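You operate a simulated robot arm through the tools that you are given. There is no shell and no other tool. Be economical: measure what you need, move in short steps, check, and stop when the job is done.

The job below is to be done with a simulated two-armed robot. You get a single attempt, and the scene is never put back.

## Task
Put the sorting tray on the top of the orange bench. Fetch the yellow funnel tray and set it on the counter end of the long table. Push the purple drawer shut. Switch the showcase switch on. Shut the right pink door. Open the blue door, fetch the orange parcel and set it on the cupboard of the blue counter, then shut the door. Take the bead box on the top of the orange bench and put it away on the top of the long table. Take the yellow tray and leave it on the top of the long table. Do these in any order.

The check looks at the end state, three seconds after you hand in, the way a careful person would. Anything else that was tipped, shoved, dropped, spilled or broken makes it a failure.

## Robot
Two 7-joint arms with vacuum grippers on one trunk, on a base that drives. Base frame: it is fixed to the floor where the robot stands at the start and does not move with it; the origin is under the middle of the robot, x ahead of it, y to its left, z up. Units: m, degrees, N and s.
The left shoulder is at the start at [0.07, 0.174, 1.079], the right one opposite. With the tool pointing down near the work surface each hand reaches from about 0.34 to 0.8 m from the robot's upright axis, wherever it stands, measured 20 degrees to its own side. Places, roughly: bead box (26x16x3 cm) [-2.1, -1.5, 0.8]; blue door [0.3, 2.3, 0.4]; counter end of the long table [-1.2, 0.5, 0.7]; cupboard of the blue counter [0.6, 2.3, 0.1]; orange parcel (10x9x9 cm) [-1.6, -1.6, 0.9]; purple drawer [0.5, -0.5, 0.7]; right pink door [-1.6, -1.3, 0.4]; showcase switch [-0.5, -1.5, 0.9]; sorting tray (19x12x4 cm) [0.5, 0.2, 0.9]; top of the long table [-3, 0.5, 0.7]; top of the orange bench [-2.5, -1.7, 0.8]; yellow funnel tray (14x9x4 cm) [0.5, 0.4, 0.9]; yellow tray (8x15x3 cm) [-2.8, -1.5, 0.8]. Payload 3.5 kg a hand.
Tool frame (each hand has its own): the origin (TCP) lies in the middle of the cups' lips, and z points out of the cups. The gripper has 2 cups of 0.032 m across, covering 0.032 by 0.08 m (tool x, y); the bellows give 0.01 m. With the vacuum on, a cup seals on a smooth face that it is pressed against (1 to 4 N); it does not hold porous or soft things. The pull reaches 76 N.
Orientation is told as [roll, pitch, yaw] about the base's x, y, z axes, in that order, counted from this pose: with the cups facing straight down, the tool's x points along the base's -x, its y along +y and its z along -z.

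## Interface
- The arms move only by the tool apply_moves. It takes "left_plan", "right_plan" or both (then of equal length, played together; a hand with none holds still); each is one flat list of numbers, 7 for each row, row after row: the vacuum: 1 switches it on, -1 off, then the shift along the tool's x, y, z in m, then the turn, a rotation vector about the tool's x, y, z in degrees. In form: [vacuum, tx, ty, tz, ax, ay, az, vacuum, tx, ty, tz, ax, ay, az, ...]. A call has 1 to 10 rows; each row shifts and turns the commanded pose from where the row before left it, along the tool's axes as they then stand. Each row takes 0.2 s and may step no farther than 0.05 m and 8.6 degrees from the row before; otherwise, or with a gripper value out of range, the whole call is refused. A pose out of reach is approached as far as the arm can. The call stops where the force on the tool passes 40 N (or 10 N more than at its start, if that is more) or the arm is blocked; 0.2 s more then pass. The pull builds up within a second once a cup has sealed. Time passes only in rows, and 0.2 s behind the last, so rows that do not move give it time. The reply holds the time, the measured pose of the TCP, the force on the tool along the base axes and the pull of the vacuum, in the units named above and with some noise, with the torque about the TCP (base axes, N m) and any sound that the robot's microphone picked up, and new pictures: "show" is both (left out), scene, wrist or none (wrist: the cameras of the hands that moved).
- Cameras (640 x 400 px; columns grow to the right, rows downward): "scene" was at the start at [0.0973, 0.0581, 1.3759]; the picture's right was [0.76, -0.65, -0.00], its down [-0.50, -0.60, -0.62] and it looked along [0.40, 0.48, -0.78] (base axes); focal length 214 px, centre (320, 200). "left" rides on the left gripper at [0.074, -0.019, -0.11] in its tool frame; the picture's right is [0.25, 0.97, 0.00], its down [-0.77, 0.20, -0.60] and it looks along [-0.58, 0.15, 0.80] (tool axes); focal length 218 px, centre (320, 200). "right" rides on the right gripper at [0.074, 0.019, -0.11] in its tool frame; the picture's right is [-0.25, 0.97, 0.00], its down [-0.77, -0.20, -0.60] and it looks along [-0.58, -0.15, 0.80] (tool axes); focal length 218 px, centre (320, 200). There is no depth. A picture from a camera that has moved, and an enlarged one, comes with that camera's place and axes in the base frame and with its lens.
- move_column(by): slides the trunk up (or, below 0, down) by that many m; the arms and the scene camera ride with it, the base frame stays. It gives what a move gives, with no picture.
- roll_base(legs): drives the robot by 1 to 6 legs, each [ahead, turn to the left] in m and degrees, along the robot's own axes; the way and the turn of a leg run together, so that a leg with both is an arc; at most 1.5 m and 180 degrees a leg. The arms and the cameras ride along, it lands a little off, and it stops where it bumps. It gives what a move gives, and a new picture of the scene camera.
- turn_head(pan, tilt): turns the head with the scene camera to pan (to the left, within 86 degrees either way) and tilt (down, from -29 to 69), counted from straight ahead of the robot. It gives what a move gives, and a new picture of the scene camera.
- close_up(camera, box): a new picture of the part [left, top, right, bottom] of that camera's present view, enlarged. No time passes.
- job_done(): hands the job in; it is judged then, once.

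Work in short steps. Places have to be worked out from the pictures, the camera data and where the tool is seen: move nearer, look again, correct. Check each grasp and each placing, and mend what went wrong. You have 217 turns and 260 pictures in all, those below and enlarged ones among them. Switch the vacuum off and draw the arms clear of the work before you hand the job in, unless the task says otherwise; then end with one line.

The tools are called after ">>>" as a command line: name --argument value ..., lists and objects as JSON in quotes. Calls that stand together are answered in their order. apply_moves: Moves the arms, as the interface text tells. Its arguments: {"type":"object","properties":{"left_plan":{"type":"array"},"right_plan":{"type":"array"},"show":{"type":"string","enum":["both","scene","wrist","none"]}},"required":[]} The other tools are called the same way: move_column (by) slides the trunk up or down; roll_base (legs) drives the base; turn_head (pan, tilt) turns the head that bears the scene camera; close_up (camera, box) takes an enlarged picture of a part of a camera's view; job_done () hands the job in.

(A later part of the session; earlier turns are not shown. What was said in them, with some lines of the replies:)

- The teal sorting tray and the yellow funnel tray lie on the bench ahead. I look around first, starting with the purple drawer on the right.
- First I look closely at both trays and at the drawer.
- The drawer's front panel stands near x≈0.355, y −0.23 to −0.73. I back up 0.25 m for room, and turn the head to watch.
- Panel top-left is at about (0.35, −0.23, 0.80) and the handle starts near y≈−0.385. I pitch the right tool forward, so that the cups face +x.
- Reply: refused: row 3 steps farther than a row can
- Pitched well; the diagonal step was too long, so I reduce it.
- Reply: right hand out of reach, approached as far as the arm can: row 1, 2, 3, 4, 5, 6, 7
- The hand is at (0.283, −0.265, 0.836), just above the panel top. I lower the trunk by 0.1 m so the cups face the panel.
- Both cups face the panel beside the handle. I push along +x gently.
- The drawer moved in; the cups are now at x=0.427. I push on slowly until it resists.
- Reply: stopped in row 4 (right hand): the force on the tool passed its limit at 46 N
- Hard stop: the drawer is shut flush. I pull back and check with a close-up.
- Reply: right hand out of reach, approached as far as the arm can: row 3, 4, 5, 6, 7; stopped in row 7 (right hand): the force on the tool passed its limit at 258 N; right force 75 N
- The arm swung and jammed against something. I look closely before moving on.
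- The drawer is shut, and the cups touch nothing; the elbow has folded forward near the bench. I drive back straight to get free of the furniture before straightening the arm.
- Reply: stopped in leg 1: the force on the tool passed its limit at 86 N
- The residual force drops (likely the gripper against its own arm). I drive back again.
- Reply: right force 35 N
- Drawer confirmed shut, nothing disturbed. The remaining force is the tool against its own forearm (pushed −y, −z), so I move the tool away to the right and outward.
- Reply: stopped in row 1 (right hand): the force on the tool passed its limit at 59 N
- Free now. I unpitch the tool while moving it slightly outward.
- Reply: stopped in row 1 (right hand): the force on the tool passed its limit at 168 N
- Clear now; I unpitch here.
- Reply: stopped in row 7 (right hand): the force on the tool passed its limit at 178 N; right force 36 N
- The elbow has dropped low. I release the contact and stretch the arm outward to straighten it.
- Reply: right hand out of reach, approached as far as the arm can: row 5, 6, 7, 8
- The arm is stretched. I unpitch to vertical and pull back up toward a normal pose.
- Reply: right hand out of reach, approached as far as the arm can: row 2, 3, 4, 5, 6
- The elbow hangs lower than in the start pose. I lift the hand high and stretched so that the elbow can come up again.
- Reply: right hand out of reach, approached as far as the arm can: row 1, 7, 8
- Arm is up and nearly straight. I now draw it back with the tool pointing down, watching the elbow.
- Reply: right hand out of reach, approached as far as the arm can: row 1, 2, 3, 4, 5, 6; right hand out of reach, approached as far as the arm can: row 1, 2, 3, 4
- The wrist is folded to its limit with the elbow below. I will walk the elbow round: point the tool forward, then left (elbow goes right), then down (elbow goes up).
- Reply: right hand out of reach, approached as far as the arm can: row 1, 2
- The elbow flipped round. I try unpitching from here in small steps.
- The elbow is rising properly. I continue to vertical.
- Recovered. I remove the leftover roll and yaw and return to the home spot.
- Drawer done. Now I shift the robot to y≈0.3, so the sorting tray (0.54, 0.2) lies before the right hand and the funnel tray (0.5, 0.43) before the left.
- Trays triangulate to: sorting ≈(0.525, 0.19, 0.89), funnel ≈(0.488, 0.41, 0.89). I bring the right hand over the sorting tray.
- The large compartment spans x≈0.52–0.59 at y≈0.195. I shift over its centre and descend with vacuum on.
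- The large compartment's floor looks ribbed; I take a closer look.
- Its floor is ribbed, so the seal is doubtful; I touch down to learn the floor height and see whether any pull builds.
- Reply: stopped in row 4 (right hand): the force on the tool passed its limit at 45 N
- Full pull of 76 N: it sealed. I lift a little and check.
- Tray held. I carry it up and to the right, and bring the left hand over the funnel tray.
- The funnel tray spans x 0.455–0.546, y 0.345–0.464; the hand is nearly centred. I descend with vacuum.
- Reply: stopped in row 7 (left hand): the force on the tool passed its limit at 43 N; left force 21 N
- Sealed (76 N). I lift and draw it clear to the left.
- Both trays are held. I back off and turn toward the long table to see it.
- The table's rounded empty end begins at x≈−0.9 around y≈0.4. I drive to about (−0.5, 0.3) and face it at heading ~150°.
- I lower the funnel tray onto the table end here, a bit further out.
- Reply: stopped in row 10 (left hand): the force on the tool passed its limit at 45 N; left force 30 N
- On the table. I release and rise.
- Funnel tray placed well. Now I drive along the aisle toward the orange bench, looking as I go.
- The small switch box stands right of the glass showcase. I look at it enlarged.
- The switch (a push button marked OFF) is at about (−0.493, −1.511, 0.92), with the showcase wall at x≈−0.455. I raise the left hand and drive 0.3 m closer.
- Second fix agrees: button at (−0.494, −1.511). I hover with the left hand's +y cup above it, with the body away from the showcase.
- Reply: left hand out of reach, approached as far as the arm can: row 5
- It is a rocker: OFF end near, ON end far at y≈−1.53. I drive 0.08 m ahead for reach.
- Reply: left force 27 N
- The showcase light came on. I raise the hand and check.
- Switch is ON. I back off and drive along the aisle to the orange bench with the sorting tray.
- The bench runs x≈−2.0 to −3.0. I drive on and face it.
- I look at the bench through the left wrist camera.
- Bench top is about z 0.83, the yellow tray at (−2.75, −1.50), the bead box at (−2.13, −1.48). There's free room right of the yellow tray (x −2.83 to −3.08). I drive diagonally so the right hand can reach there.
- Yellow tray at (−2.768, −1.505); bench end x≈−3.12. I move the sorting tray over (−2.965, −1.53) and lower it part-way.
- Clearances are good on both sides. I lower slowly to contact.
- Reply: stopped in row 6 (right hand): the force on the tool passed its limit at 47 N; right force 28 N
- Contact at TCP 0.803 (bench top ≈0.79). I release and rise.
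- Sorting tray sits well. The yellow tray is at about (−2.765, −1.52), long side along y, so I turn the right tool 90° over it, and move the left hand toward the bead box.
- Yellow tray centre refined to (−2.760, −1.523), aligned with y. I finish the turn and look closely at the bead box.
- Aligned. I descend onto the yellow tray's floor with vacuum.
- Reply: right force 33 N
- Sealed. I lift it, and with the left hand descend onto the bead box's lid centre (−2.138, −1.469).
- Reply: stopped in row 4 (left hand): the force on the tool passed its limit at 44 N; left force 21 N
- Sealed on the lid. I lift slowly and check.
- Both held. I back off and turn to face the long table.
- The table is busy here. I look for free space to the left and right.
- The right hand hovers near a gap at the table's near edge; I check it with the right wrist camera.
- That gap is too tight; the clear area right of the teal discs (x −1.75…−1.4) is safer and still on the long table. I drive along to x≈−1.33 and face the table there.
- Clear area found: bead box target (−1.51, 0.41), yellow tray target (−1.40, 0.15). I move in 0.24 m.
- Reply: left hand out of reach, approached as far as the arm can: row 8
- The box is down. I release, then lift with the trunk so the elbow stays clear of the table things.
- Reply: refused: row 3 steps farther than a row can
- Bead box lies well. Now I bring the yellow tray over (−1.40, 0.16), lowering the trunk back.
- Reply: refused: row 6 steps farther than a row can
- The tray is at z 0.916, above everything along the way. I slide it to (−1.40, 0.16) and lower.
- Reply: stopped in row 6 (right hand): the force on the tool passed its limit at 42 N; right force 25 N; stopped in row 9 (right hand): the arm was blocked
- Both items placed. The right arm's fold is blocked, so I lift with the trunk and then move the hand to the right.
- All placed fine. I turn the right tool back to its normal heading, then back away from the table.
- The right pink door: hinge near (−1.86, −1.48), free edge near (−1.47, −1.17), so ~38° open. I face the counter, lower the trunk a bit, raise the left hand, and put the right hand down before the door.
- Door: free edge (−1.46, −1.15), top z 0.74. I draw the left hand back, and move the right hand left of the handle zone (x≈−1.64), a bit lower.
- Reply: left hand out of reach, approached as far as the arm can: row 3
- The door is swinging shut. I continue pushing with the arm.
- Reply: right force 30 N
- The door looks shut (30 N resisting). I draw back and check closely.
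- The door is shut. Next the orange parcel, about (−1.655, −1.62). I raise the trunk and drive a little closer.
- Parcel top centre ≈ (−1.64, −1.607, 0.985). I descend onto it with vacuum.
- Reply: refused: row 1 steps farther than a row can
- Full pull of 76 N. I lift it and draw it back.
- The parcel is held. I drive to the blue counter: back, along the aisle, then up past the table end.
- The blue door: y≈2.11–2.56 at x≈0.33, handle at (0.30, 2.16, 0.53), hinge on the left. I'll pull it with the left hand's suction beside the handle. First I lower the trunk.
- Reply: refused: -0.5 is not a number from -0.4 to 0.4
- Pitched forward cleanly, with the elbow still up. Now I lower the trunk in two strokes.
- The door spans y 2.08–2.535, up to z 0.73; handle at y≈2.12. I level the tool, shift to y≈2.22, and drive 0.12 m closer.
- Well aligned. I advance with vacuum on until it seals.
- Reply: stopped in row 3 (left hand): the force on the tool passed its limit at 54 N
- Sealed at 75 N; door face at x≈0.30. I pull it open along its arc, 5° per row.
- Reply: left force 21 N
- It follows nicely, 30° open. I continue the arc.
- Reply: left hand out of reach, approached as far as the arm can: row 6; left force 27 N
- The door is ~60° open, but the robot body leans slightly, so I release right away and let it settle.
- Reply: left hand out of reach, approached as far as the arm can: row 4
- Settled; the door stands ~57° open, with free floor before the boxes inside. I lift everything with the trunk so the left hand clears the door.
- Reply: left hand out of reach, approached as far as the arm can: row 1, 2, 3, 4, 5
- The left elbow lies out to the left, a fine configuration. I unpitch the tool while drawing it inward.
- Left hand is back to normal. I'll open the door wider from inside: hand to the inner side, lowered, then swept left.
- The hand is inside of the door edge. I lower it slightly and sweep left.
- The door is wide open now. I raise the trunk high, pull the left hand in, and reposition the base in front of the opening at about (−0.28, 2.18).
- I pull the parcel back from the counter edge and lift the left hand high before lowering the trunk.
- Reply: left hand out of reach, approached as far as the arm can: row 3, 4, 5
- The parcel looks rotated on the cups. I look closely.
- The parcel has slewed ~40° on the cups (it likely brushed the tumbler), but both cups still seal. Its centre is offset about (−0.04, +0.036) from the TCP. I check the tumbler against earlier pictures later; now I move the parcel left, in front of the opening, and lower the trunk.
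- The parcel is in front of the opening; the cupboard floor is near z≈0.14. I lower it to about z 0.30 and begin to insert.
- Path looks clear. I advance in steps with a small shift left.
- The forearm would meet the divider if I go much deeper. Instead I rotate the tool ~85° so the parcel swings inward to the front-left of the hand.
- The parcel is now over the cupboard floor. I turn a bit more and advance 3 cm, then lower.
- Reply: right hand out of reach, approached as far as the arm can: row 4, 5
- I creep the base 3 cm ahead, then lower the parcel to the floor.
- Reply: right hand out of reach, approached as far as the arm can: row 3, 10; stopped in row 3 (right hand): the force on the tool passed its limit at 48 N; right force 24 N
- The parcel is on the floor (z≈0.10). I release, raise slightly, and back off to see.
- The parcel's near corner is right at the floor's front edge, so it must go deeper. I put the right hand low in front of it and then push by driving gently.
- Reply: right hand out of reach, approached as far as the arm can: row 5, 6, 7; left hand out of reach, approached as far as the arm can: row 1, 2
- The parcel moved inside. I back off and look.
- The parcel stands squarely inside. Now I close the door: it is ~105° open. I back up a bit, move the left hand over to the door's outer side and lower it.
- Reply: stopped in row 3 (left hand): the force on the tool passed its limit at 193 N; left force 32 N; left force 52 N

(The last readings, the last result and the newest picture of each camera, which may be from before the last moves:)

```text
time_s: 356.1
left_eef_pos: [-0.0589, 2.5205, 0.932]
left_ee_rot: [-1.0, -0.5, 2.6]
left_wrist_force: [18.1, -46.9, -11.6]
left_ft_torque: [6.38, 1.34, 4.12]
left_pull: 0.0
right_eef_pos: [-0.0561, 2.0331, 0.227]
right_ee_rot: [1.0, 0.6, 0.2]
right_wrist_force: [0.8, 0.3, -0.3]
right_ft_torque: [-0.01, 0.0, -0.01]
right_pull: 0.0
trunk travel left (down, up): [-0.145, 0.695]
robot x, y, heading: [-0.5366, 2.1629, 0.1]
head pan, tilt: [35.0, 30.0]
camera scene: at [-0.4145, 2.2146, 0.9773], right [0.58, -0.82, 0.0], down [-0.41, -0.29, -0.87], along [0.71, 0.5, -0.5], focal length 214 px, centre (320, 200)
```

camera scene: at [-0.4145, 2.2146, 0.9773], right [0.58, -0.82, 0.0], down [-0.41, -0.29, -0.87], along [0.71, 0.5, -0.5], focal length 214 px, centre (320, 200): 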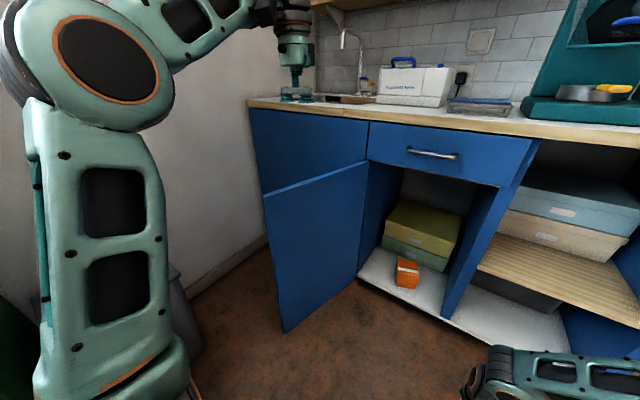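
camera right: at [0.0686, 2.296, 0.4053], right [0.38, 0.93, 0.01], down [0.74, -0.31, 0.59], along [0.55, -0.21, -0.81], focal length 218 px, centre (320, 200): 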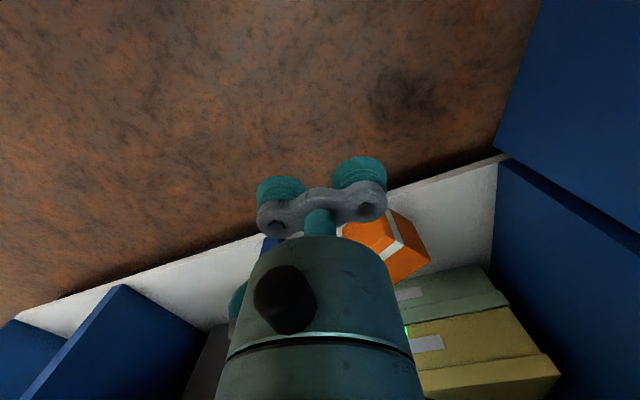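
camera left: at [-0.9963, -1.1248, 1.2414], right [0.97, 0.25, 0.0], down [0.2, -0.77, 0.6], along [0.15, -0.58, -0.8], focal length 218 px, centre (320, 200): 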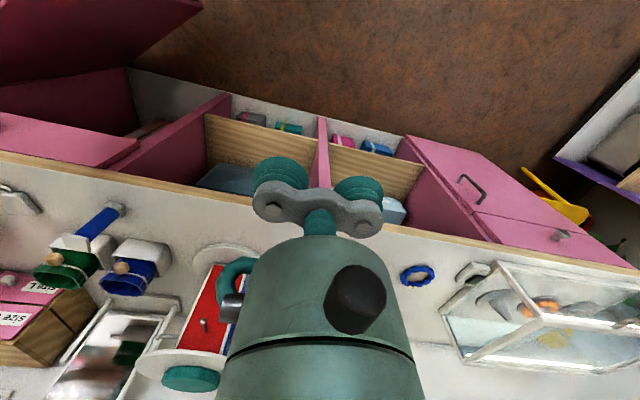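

The folded left arm rubs against itself because the shoulder is so low. I ease back, raise the trunk, and unfold the arm downward.

>>> apply_moves --left_plan '[-1, 0, -0.02, 0, 0, 0, 0, -1, 0, -0.03, 0.02, 0, 0, 0]' --show "none"

>>> move_column --by 0.35

>>> apply_moves --left_plan '[-1, 0, 0, 0.04, 0, 0, 0, -1, 0, 0, 0.045, 0, 0, 0, -1, 0, 0.02, 0.045, 0, 0, 0, -1, 0, 0.03, 0.03, 0, 0, 0, -1, 0, 0.03, 0.03, 0, 0, 0, -1, 0, 0.04, 0, 0, 0, 0, -1, 0, 0.04, 0, 0, 0, 0, -1, 0, 0.04, 0, 0, 0, 0, -1, 0, 0.04, 0, 0, 0, 0]' --show "scene"

```text
time_s: 356.3
left_eef_pos: [-0.0597, 2.5182, 0.9315]
left_ee_rot: [-1.0, -0.4, 2.7]
left_wrist_force: [7.1, -15.3, -6.5]
left_ft_torque: [2.13, 0.35, 1.39]
left_pull: 0.0
right_eef_pos: [-0.0566, 2.0335, 0.2268]
right_ee_rot: [1.0, 0.5, 0.1]
right_wrist_force: [0.7, -1.1, -0.1]
right_ft_torque: [0.04, 0.0, -0.02]
right_pull: 0.1
trunk travel left (down, up): [-0.145, 0.695]
robot x, y, heading: [-0.5375, 2.1594, 0.3]
head pan, tilt: [35.0, 30.0]
stopped in row 1 (left hand): the force on the tool passed its limit at 64 N (the readings are from after the stop); the commanded pose is now the measured one
```

```text
time_s: 359.7
left_eef_pos: [-0.0586, 2.5194, 1.2821]
left_ee_rot: [-0.8, -0.2, 2.7]
left_wrist_force: [10.3, -29.9, -6.9]
left_ft_torque: [4.06, 0.86, 2.66]
left_pull: 0.0
right_eef_pos: [-0.0562, 2.0346, 0.5764]
right_ee_rot: [1.0, 0.6, 0.2]
right_wrist_force: [-0.2, 0.3, 0.0]
right_ft_torque: [0.01, 0.01, 0.01]
right_pull: 0.0
trunk travel left (down, up): [-0.495, 0.345]
robot x, y, heading: [-0.5346, 2.1639, 0.4]
head pan, tilt: [35.0, 30.0]
```

```text
time_s: 361.7
left_eef_pos: [-0.069, 2.7602, 1.0856]
left_ee_rot: [-1.0, -0.3, 2.6]
left_wrist_force: [-0.5, 0.8, 0.1]
left_ft_torque: [-0.01, 0.02, 0.0]
left_pull: 0.1
right_eef_pos: [-0.0561, 2.0347, 0.5764]
right_ee_rot: [0.8, 0.6, 0.3]
right_wrist_force: [-0.3, 0.6, -0.3]
right_ft_torque: [-0.01, 0.0, 0.0]
right_pull: 0.0
trunk travel left (down, up): [-0.495, 0.345]
robot x, y, heading: [-0.5338, 2.1662, 0.5]
head pan, tilt: [35.0, 30.0]
camera scene: at [-0.4142, 2.2169, 1.3271], right [0.58, -0.82, 0.0], down [-0.41, -0.29, -0.87], along [0.71, 0.5, -0.5], focal length 214 px, centre (320, 200)
```

scene: 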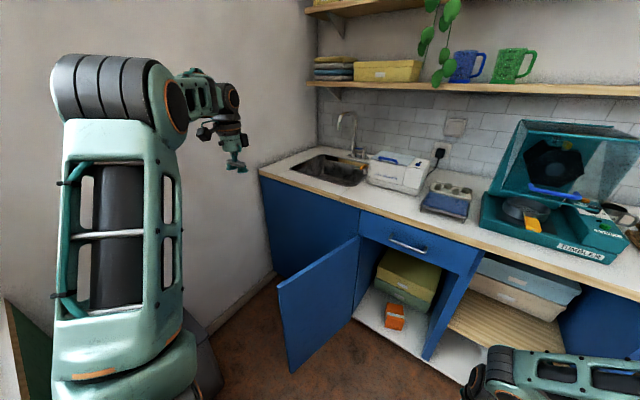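

Free again. I lower trunk and hand to door height on its outer side.

>>> move_column --by -0.2

>>> apply_moves --left_plan '[-1, 0, 0, 0.04, 0, 0, 0, -1, 0, 0, 0.04, 0, 0, 0, -1, 0, 0, 0.045, 0, 0, 0, -1, 0, 0, 0.045, 0, 0, 0, -1, 0, 0, 0.045, 0, 0, 0, -1, 0, 0, 0.045, 0, 0, 0]' --show "scene"

```text
time_s: 363.9
left_eef_pos: [-0.0683, 2.7574, 0.8866]
left_ee_rot: [-0.9, -0.4, 2.6]
left_wrist_force: [-0.9, -0.9, 0.3]
left_ft_torque: [-0.02, -0.03, 0.01]
left_pull: 0.0
right_eef_pos: [-0.0548, 2.0339, 0.3773]
right_ee_rot: [0.9, 0.5, 0.2]
right_wrist_force: [0.9, 0.3, 0.0]
right_ft_torque: [0.01, 0.02, -0.04]
right_pull: 0.1
trunk travel left (down, up): [-0.295, 0.545]
robot x, y, heading: [-0.5372, 2.1628, 0.2]
head pan, tilt: [35.0, 30.0]
```

```text
time_s: 365.3
left_eef_pos: [-0.0663, 2.7537, 0.6273]
left_ee_rot: [-0.9, -0.3, 2.7]
left_wrist_force: [0.0, -0.3, 0.0]
left_ft_torque: [-0.03, 0.0, -0.02]
left_pull: 0.1
right_eef_pos: [-0.0547, 2.0338, 0.3784]
right_ee_rot: [0.8, 0.7, 0.2]
right_wrist_force: [-0.5, 0.1, 0.3]
right_ft_torque: [0.01, 0.0, 0.0]
right_pull: 0.0
trunk travel left (down, up): [-0.295, 0.545]
robot x, y, heading: [-0.5378, 2.1648, 0.3]
head pan, tilt: [35.0, 30.0]
camera scene: at [-0.414, 2.2154, 1.1272], right [0.58, -0.82, 0.0], down [-0.41, -0.29, -0.87], along [0.71, 0.5, -0.5], focal length 214 px, centre (320, 200)
```

scene: 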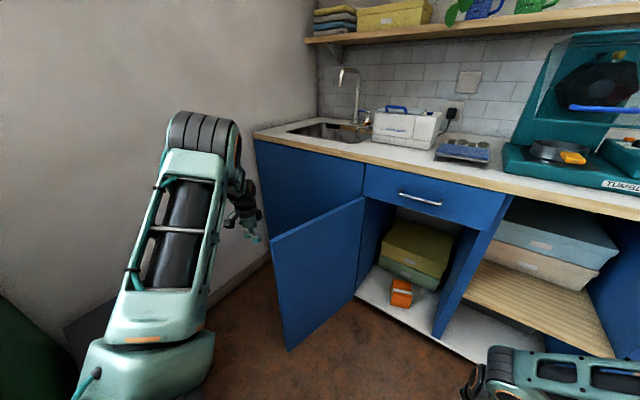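

I sweep the door shut along its arc, inside of the handle's radius.

>>> apply_moves --left_plan '[-1, -0.03, -0.03, 0, 0, 0, 0, -1, -0.019, -0.034, 0, 0, 0, 0, -1, 0, -0.045, 0, 0, 0, 0, -1, 0.01, -0.045, 0, 0, 0, 0, -1, 0.01, -0.045, 0, 0, 0, 0, -1, 0.005, -0.04, 0, 0, 0, 0, -1, 0, -0.035, 0, 0, 0, 0, -1, -0.01, -0.045, 0, 0, 0, 0, -1, -0.02, -0.045, 0, 0, 0, 0, -1, -0.03, -0.039, 0, 0, 0, 0]' --show "scene"

```text
time_s: 367.5
left_eef_pos: [0.0353, 2.3535, 0.6323]
left_ee_rot: [-0.9, -0.3, 2.5]
left_wrist_force: [-0.2, -0.6, -0.2]
left_ft_torque: [-0.02, 0.01, 0.01]
left_pull: 0.0
right_eef_pos: [-0.0557, 2.034, 0.3765]
right_ee_rot: [0.9, 0.6, 0.2]
right_wrist_force: [-0.5, -0.5, 0.1]
right_ft_torque: [-0.02, 0.02, -0.01]
right_pull: 0.1
trunk travel left (down, up): [-0.295, 0.545]
robot x, y, heading: [-0.5349, 2.1625, 0.3]
head pan, tilt: [35.0, 30.0]
camera scene: at [-0.4138, 2.2142, 1.1272], right [0.58, -0.82, 0.0], down [-0.41, -0.29, -0.87], along [0.71, 0.5, -0.5], focal length 214 px, centre (320, 200)
```

scene: 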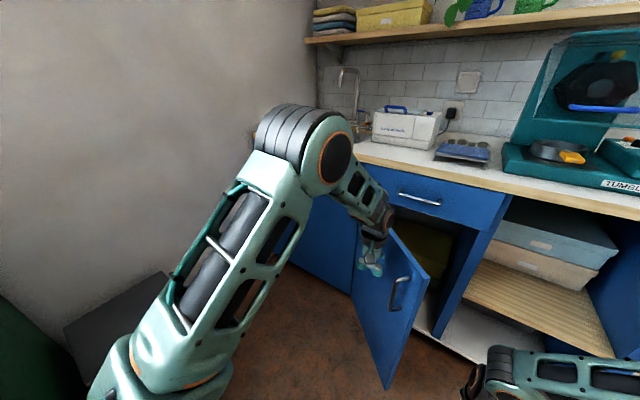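

>>> apply_moves --left_plan '[-1, -0.02, -0.03, 0, 0, 0, 0, -1, -0.025, -0.03, 0, 0, 0, 0, -1, -0.03, -0.025, 0, 0, 0, 0, -1, -0.03, -0.02, 0, 0, 0, 0, -1, -0.03, -0.01, 0, 0, 0, 0]' --show "scene"

```text
time_s: 368.7
left_eef_pos: [0.176, 2.2466, 0.6362]
left_ee_rot: [-0.9, -0.2, 2.6]
left_wrist_force: [-0.3, 0.8, 0.3]
left_ft_torque: [0.01, -0.02, -0.01]
left_pull: 0.0
right_eef_pos: [-0.0561, 2.0339, 0.3757]
right_ee_rot: [0.9, 0.6, 0.2]
right_wrist_force: [0.6, 0.2, -0.4]
right_ft_torque: [0.0, -0.03, 0.03]
right_pull: 0.0
trunk travel left (down, up): [-0.295, 0.545]
robot x, y, heading: [-0.5362, 2.1575, 0.1]
head pan, tilt: [35.0, 30.0]
camera scene: at [-0.4138, 2.2146, 1.1272], right [0.58, -0.82, 0.0], down [-0.41, -0.29, -0.87], along [0.71, 0.5, -0.5], focal length 214 px, centre (320, 200)
```

scene: 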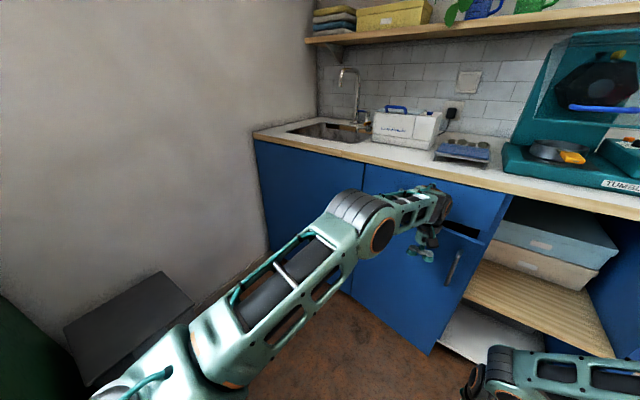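

Nearly shut. To keep my wrist under the counter overhang, I lower the trunk 0.2 m and then drive gently ahead to press it shut.

>>> move_column --by -0.2

>>> roll_base --legs '[[0.06, 0]]'

>>> apply_moves --left_plan '[-1, -0.015, 0, 0, 0, 0, 0, -1, -0.015, 0, 0, 0, 0, 0, -1, -0.01, 0, 0, 0, 0, 0, -1, -0.01, 0, 0, 0, 0, 0]' --show "scene"

```text
time_s: 370.9
left_eef_pos: [0.1752, 2.2458, 0.4366]
left_ee_rot: [-0.9, -0.3, 2.6]
left_wrist_force: [-0.5, -0.1, 0.0]
left_ft_torque: [-0.03, 0.0, -0.01]
left_pull: 0.2
right_eef_pos: [-0.0559, 2.0343, 0.1785]
right_ee_rot: [1.0, 0.6, 0.2]
right_wrist_force: [0.8, -0.4, -1.2]
right_ft_torque: [-0.02, -0.03, -0.01]
right_pull: 0.1
trunk travel left (down, up): [-0.095, 0.745]
robot x, y, heading: [-0.5382, 2.1646, 0.1]
head pan, tilt: [35.0, 30.0]
```

```text
time_s: 371.9
left_eef_pos: [0.235, 2.2466, 0.4374]
left_ee_rot: [-1.0, -0.3, 2.6]
left_wrist_force: [-0.4, -0.1, 1.1]
left_ft_torque: [-0.03, -0.02, -0.01]
left_pull: 0.0
right_eef_pos: [0.0049, 2.0334, 0.178]
right_ee_rot: [0.9, 0.6, 0.2]
right_wrist_force: [0.0, -0.3, -0.3]
right_ft_torque: [-0.01, -0.02, 0.0]
right_pull: 0.0
trunk travel left (down, up): [-0.095, 0.745]
robot x, y, heading: [-0.4763, 2.1612, 0.4]
head pan, tilt: [35.0, 30.0]
camera scene: at [-0.3547, 2.215, 0.9272], right [0.58, -0.82, 0.0], down [-0.41, -0.29, -0.87], along [0.71, 0.5, -0.5], focal length 214 px, centre (320, 200)
```

scene: 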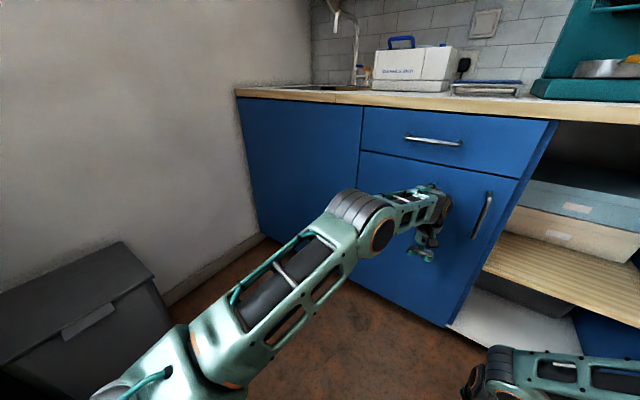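

```text
time_s: 372.4
left_eef_pos: [0.2532, 2.2488, 0.4367]
left_ee_rot: [-0.8, 0.3, 2.6]
left_wrist_force: [-12.3, 2.0, 2.4]
left_ft_torque: [-0.16, -1.31, -0.04]
left_pull: 0.0
right_eef_pos: [0.0027, 2.0353, 0.1777]
right_ee_rot: [0.9, 0.6, 0.3]
right_wrist_force: [0.5, -0.1, 0.4]
right_ft_torque: [-0.03, -0.02, -0.01]
right_pull: 0.0
trunk travel left (down, up): [-0.095, 0.745]
robot x, y, heading: [-0.4761, 2.1598, 0.5]
head pan, tilt: [35.0, 30.0]
stopped in row 2 (left hand): the force on the tool passed its limit at 81 N (the readings are from after the stop); the commanded pose is now the measured one
camera scene: at [-0.3562, 2.2152, 0.9275], right [0.58, -0.81, 0.0], down [-0.41, -0.29, -0.87], along [0.71, 0.5, -0.5], focal length 214 px, centre (320, 200)
```

scene: 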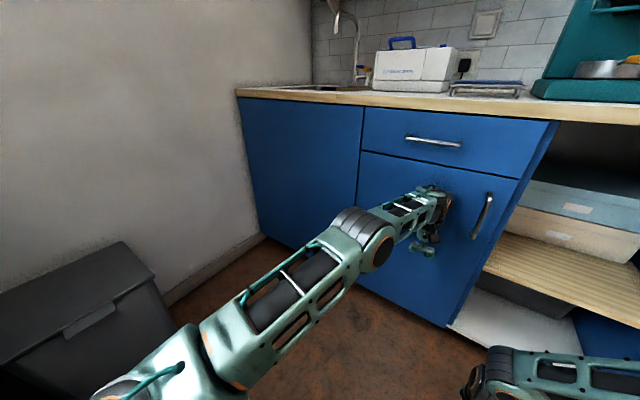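

Hard stop: the blue door is shut. I back away and check the door and the tumbler.

>>> roll_base --legs '[[-0.3, 0]]'

>>> move_column --by 0.4

>>> turn_head --pan 0 --tilt 28

>>> close_up --camera "scene" --box '[160, 100, 480, 300]'

```text
time_s: 374.4
left_eef_pos: [-0.0484, 2.25, 0.4356]
left_ee_rot: [-0.7, 0.3, 3.0]
left_wrist_force: [-0.5, -0.3, -0.6]
left_ft_torque: [-0.01, 0.04, 0.03]
left_pull: 0.1
right_eef_pos: [-0.2958, 2.0345, 0.1769]
right_ee_rot: [1.0, 0.5, 0.6]
right_wrist_force: [0.0, -0.6, 0.1]
right_ft_torque: [-0.02, 0.0, 0.02]
right_pull: 0.1
trunk travel left (down, up): [-0.095, 0.745]
robot x, y, heading: [-0.7787, 2.1594, 0.7]
head pan, tilt: [35.0, 30.0]
camera scene: at [-0.6563, 2.2127, 0.9273], right [0.59, -0.81, 0.0], down [-0.41, -0.29, -0.87], along [0.7, 0.51, -0.5], focal length 214 px, centre (320, 200)
```

scene: 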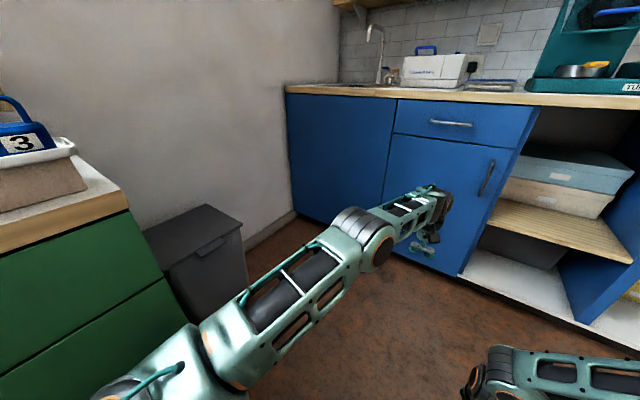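

```text
time_s: 378.3
left_eef_pos: [-0.0483, 2.2502, 0.8348]
left_ee_rot: [-0.7, 0.4, 3.1]
left_wrist_force: [-0.4, 0.0, -0.6]
left_ft_torque: [0.01, 0.0, 0.01]
left_pull: 0.0
right_eef_pos: [-0.2962, 2.0346, 0.5775]
right_ee_rot: [1.0, 0.6, 0.6]
right_wrist_force: [-0.6, -0.6, -0.3]
right_ft_torque: [-0.03, -0.01, 0.04]
right_pull: 0.0
trunk travel left (down, up): [-0.495, 0.345]
robot x, y, heading: [-0.7757, 2.1617, 0.9]
head pan, tilt: [35.0, 30.0]
```

```text
time_s: 379.3
left_eef_pos: [-0.0481, 2.2496, 0.8363]
left_ee_rot: [-0.8, 0.3, 3.1]
left_wrist_force: [0.3, 0.5, 0.1]
left_ft_torque: [0.0, 0.01, -0.02]
left_pull: 0.0
right_eef_pos: [-0.2953, 2.0352, 0.5763]
right_ee_rot: [1.0, 0.6, 0.6]
right_wrist_force: [-0.5, 0.9, 0.0]
right_ft_torque: [0.0, -0.04, 0.02]
right_pull: 0.0
trunk travel left (down, up): [-0.495, 0.345]
robot x, y, heading: [-0.7789, 2.1573, 0.7]
head pan, tilt: [0.0, 28.0]
camera scene: at [-0.6383, 2.1611, 1.3304], right [0.02, -1.0, 0.0], down [-0.47, -0.01, -0.88], along [0.88, 0.01, -0.47], focal length 214 px, centre (320, 200)
```

scene: 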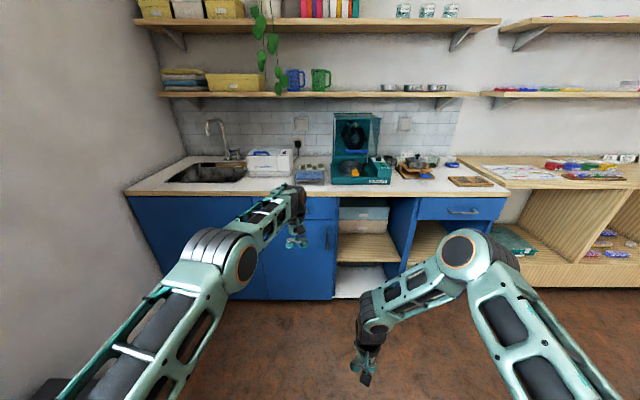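

```text
2.00 times, centred on (320, 200) of scene
camera zoom: at [-0.6383, 2.1611, 1.3304], right [0.02, -1.0, 0.0], down [-0.47, -0.01, -0.88], along [0.88, 0.01, -0.47], focal length 429 px, centre (320, 200)
```

zoom: 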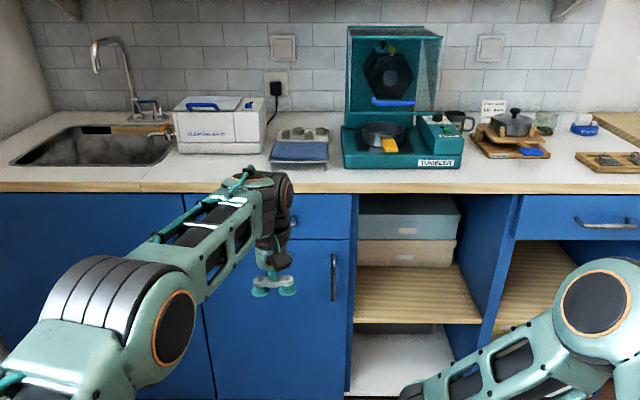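

The blue door is shut and the counter things stand as before. I turn for a final look at the rest of the room.

>>> roll_base --legs '[[0, -80]]'

>>> turn_head --pan 30 --tilt 15

>>> turn_head --pan -15 --tilt 22

```text
time_s: 383.2
left_eef_pos: [-0.583, 1.4492, 0.8363]
left_ee_rot: [-0.8, 0.2, -78.8]
left_wrist_force: [0.2, -0.9, -1.2]
left_ft_torque: [0.0, 0.01, 0.04]
left_pull: 0.0
right_eef_pos: [-0.8314, 1.6645, 0.5755]
right_ee_rot: [1.1, 0.7, -81.1]
right_wrist_force: [-0.4, -0.6, -0.6]
right_ft_torque: [0.0, 0.0, 0.0]
right_pull: 0.0
trunk travel left (down, up): [-0.495, 0.345]
robot x, y, heading: [-0.7769, 2.1568, -81.1]
head pan, tilt: [0.0, 28.0]
camera scene: at [-0.7578, 2.0193, 1.3304], right [-0.99, -0.16, 0.0], down [-0.07, 0.46, -0.88], along [0.14, -0.87, -0.47], focal length 214 px, centre (320, 200)
```

scene: 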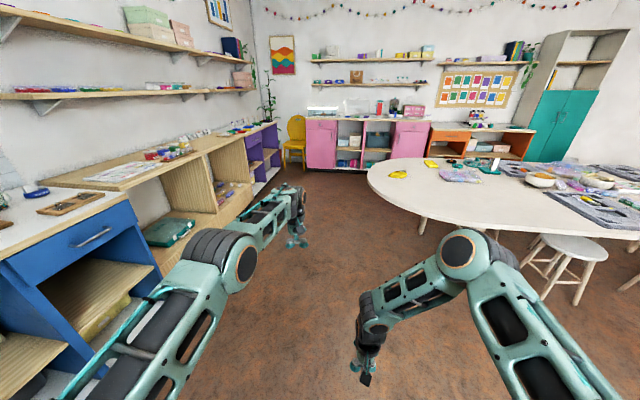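

```text
time_s: 384.1
left_eef_pos: [-0.5832, 1.4491, 0.8357]
left_ee_rot: [-0.8, 0.4, -78.8]
left_wrist_force: [-0.2, 0.3, 0.5]
left_ft_torque: [-0.03, 0.03, 0.02]
left_pull: 0.1
right_eef_pos: [-0.8325, 1.6651, 0.5768]
right_ee_rot: [1.0, 0.7, -81.1]
right_wrist_force: [-0.4, 0.1, -0.2]
right_ft_torque: [-0.03, -0.02, 0.02]
right_pull: 0.1
trunk travel left (down, up): [-0.495, 0.345]
robot x, y, heading: [-0.7807, 2.158, -81.0]
head pan, tilt: [30.0, 15.0]
camera scene: at [-0.713, 2.0369, 1.3514], right [-0.78, -0.63, 0.0], down [-0.16, 0.2, -0.97], along [0.61, -0.75, -0.26], focal length 214 px, centre (320, 200)
```

scene: 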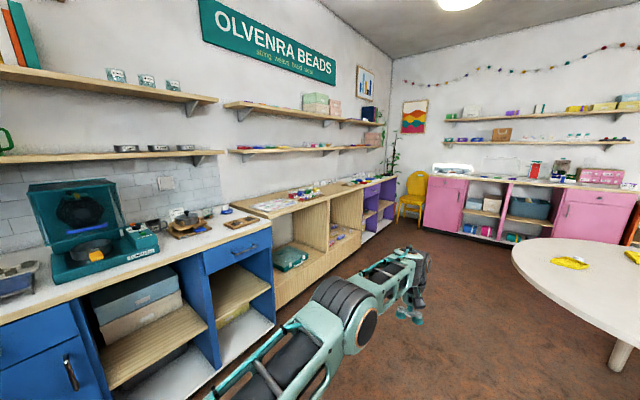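

```text
time_s: 385.2
left_eef_pos: [-0.5824, 1.448, 0.8358]
left_ee_rot: [-0.7, 0.4, -78.8]
left_wrist_force: [0.7, 0.4, 1.4]
left_ft_torque: [0.0, 0.01, -0.03]
left_pull: 0.0
right_eef_pos: [-0.8313, 1.6626, 0.5758]
right_ee_rot: [0.8, 0.7, -81.1]
right_wrist_force: [0.3, 0.2, 0.4]
right_ft_torque: [-0.04, -0.03, 0.0]
right_pull: 0.1
trunk travel left (down, up): [-0.495, 0.345]
robot x, y, heading: [-0.7805, 2.1585, -80.7]
head pan, tilt: [-15.0, 22.0]
camera scene: at [-0.7813, 2.0171, 1.3401], right [-0.99, 0.1, 0.0], down [0.04, 0.37, -0.93], along [-0.09, -0.92, -0.37], focal length 214 px, centre (320, 200)
```

scene: 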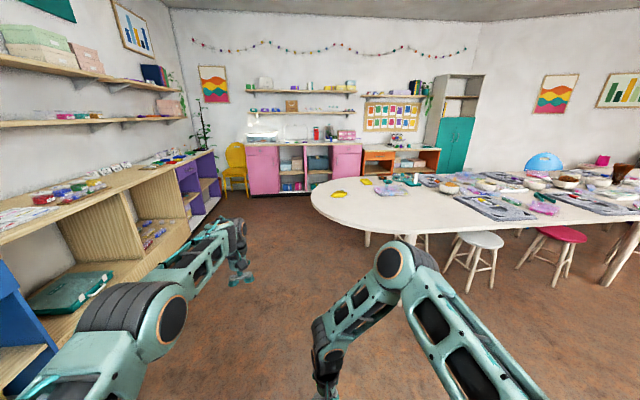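

Everything is in place: both trays and the bead box lie on the long table, the sorting tray is on the orange bench, the drawer and both doors are shut, and the showcase is lit. Both vacuums are off and the arms are clear, so I hand in.

>>> job_done

```text
The job is handed in.
```

All eight tasks are finished and the job is handed in. I set the yellow tray and the bead box on the counter-end side of the long table, because its middle was full.
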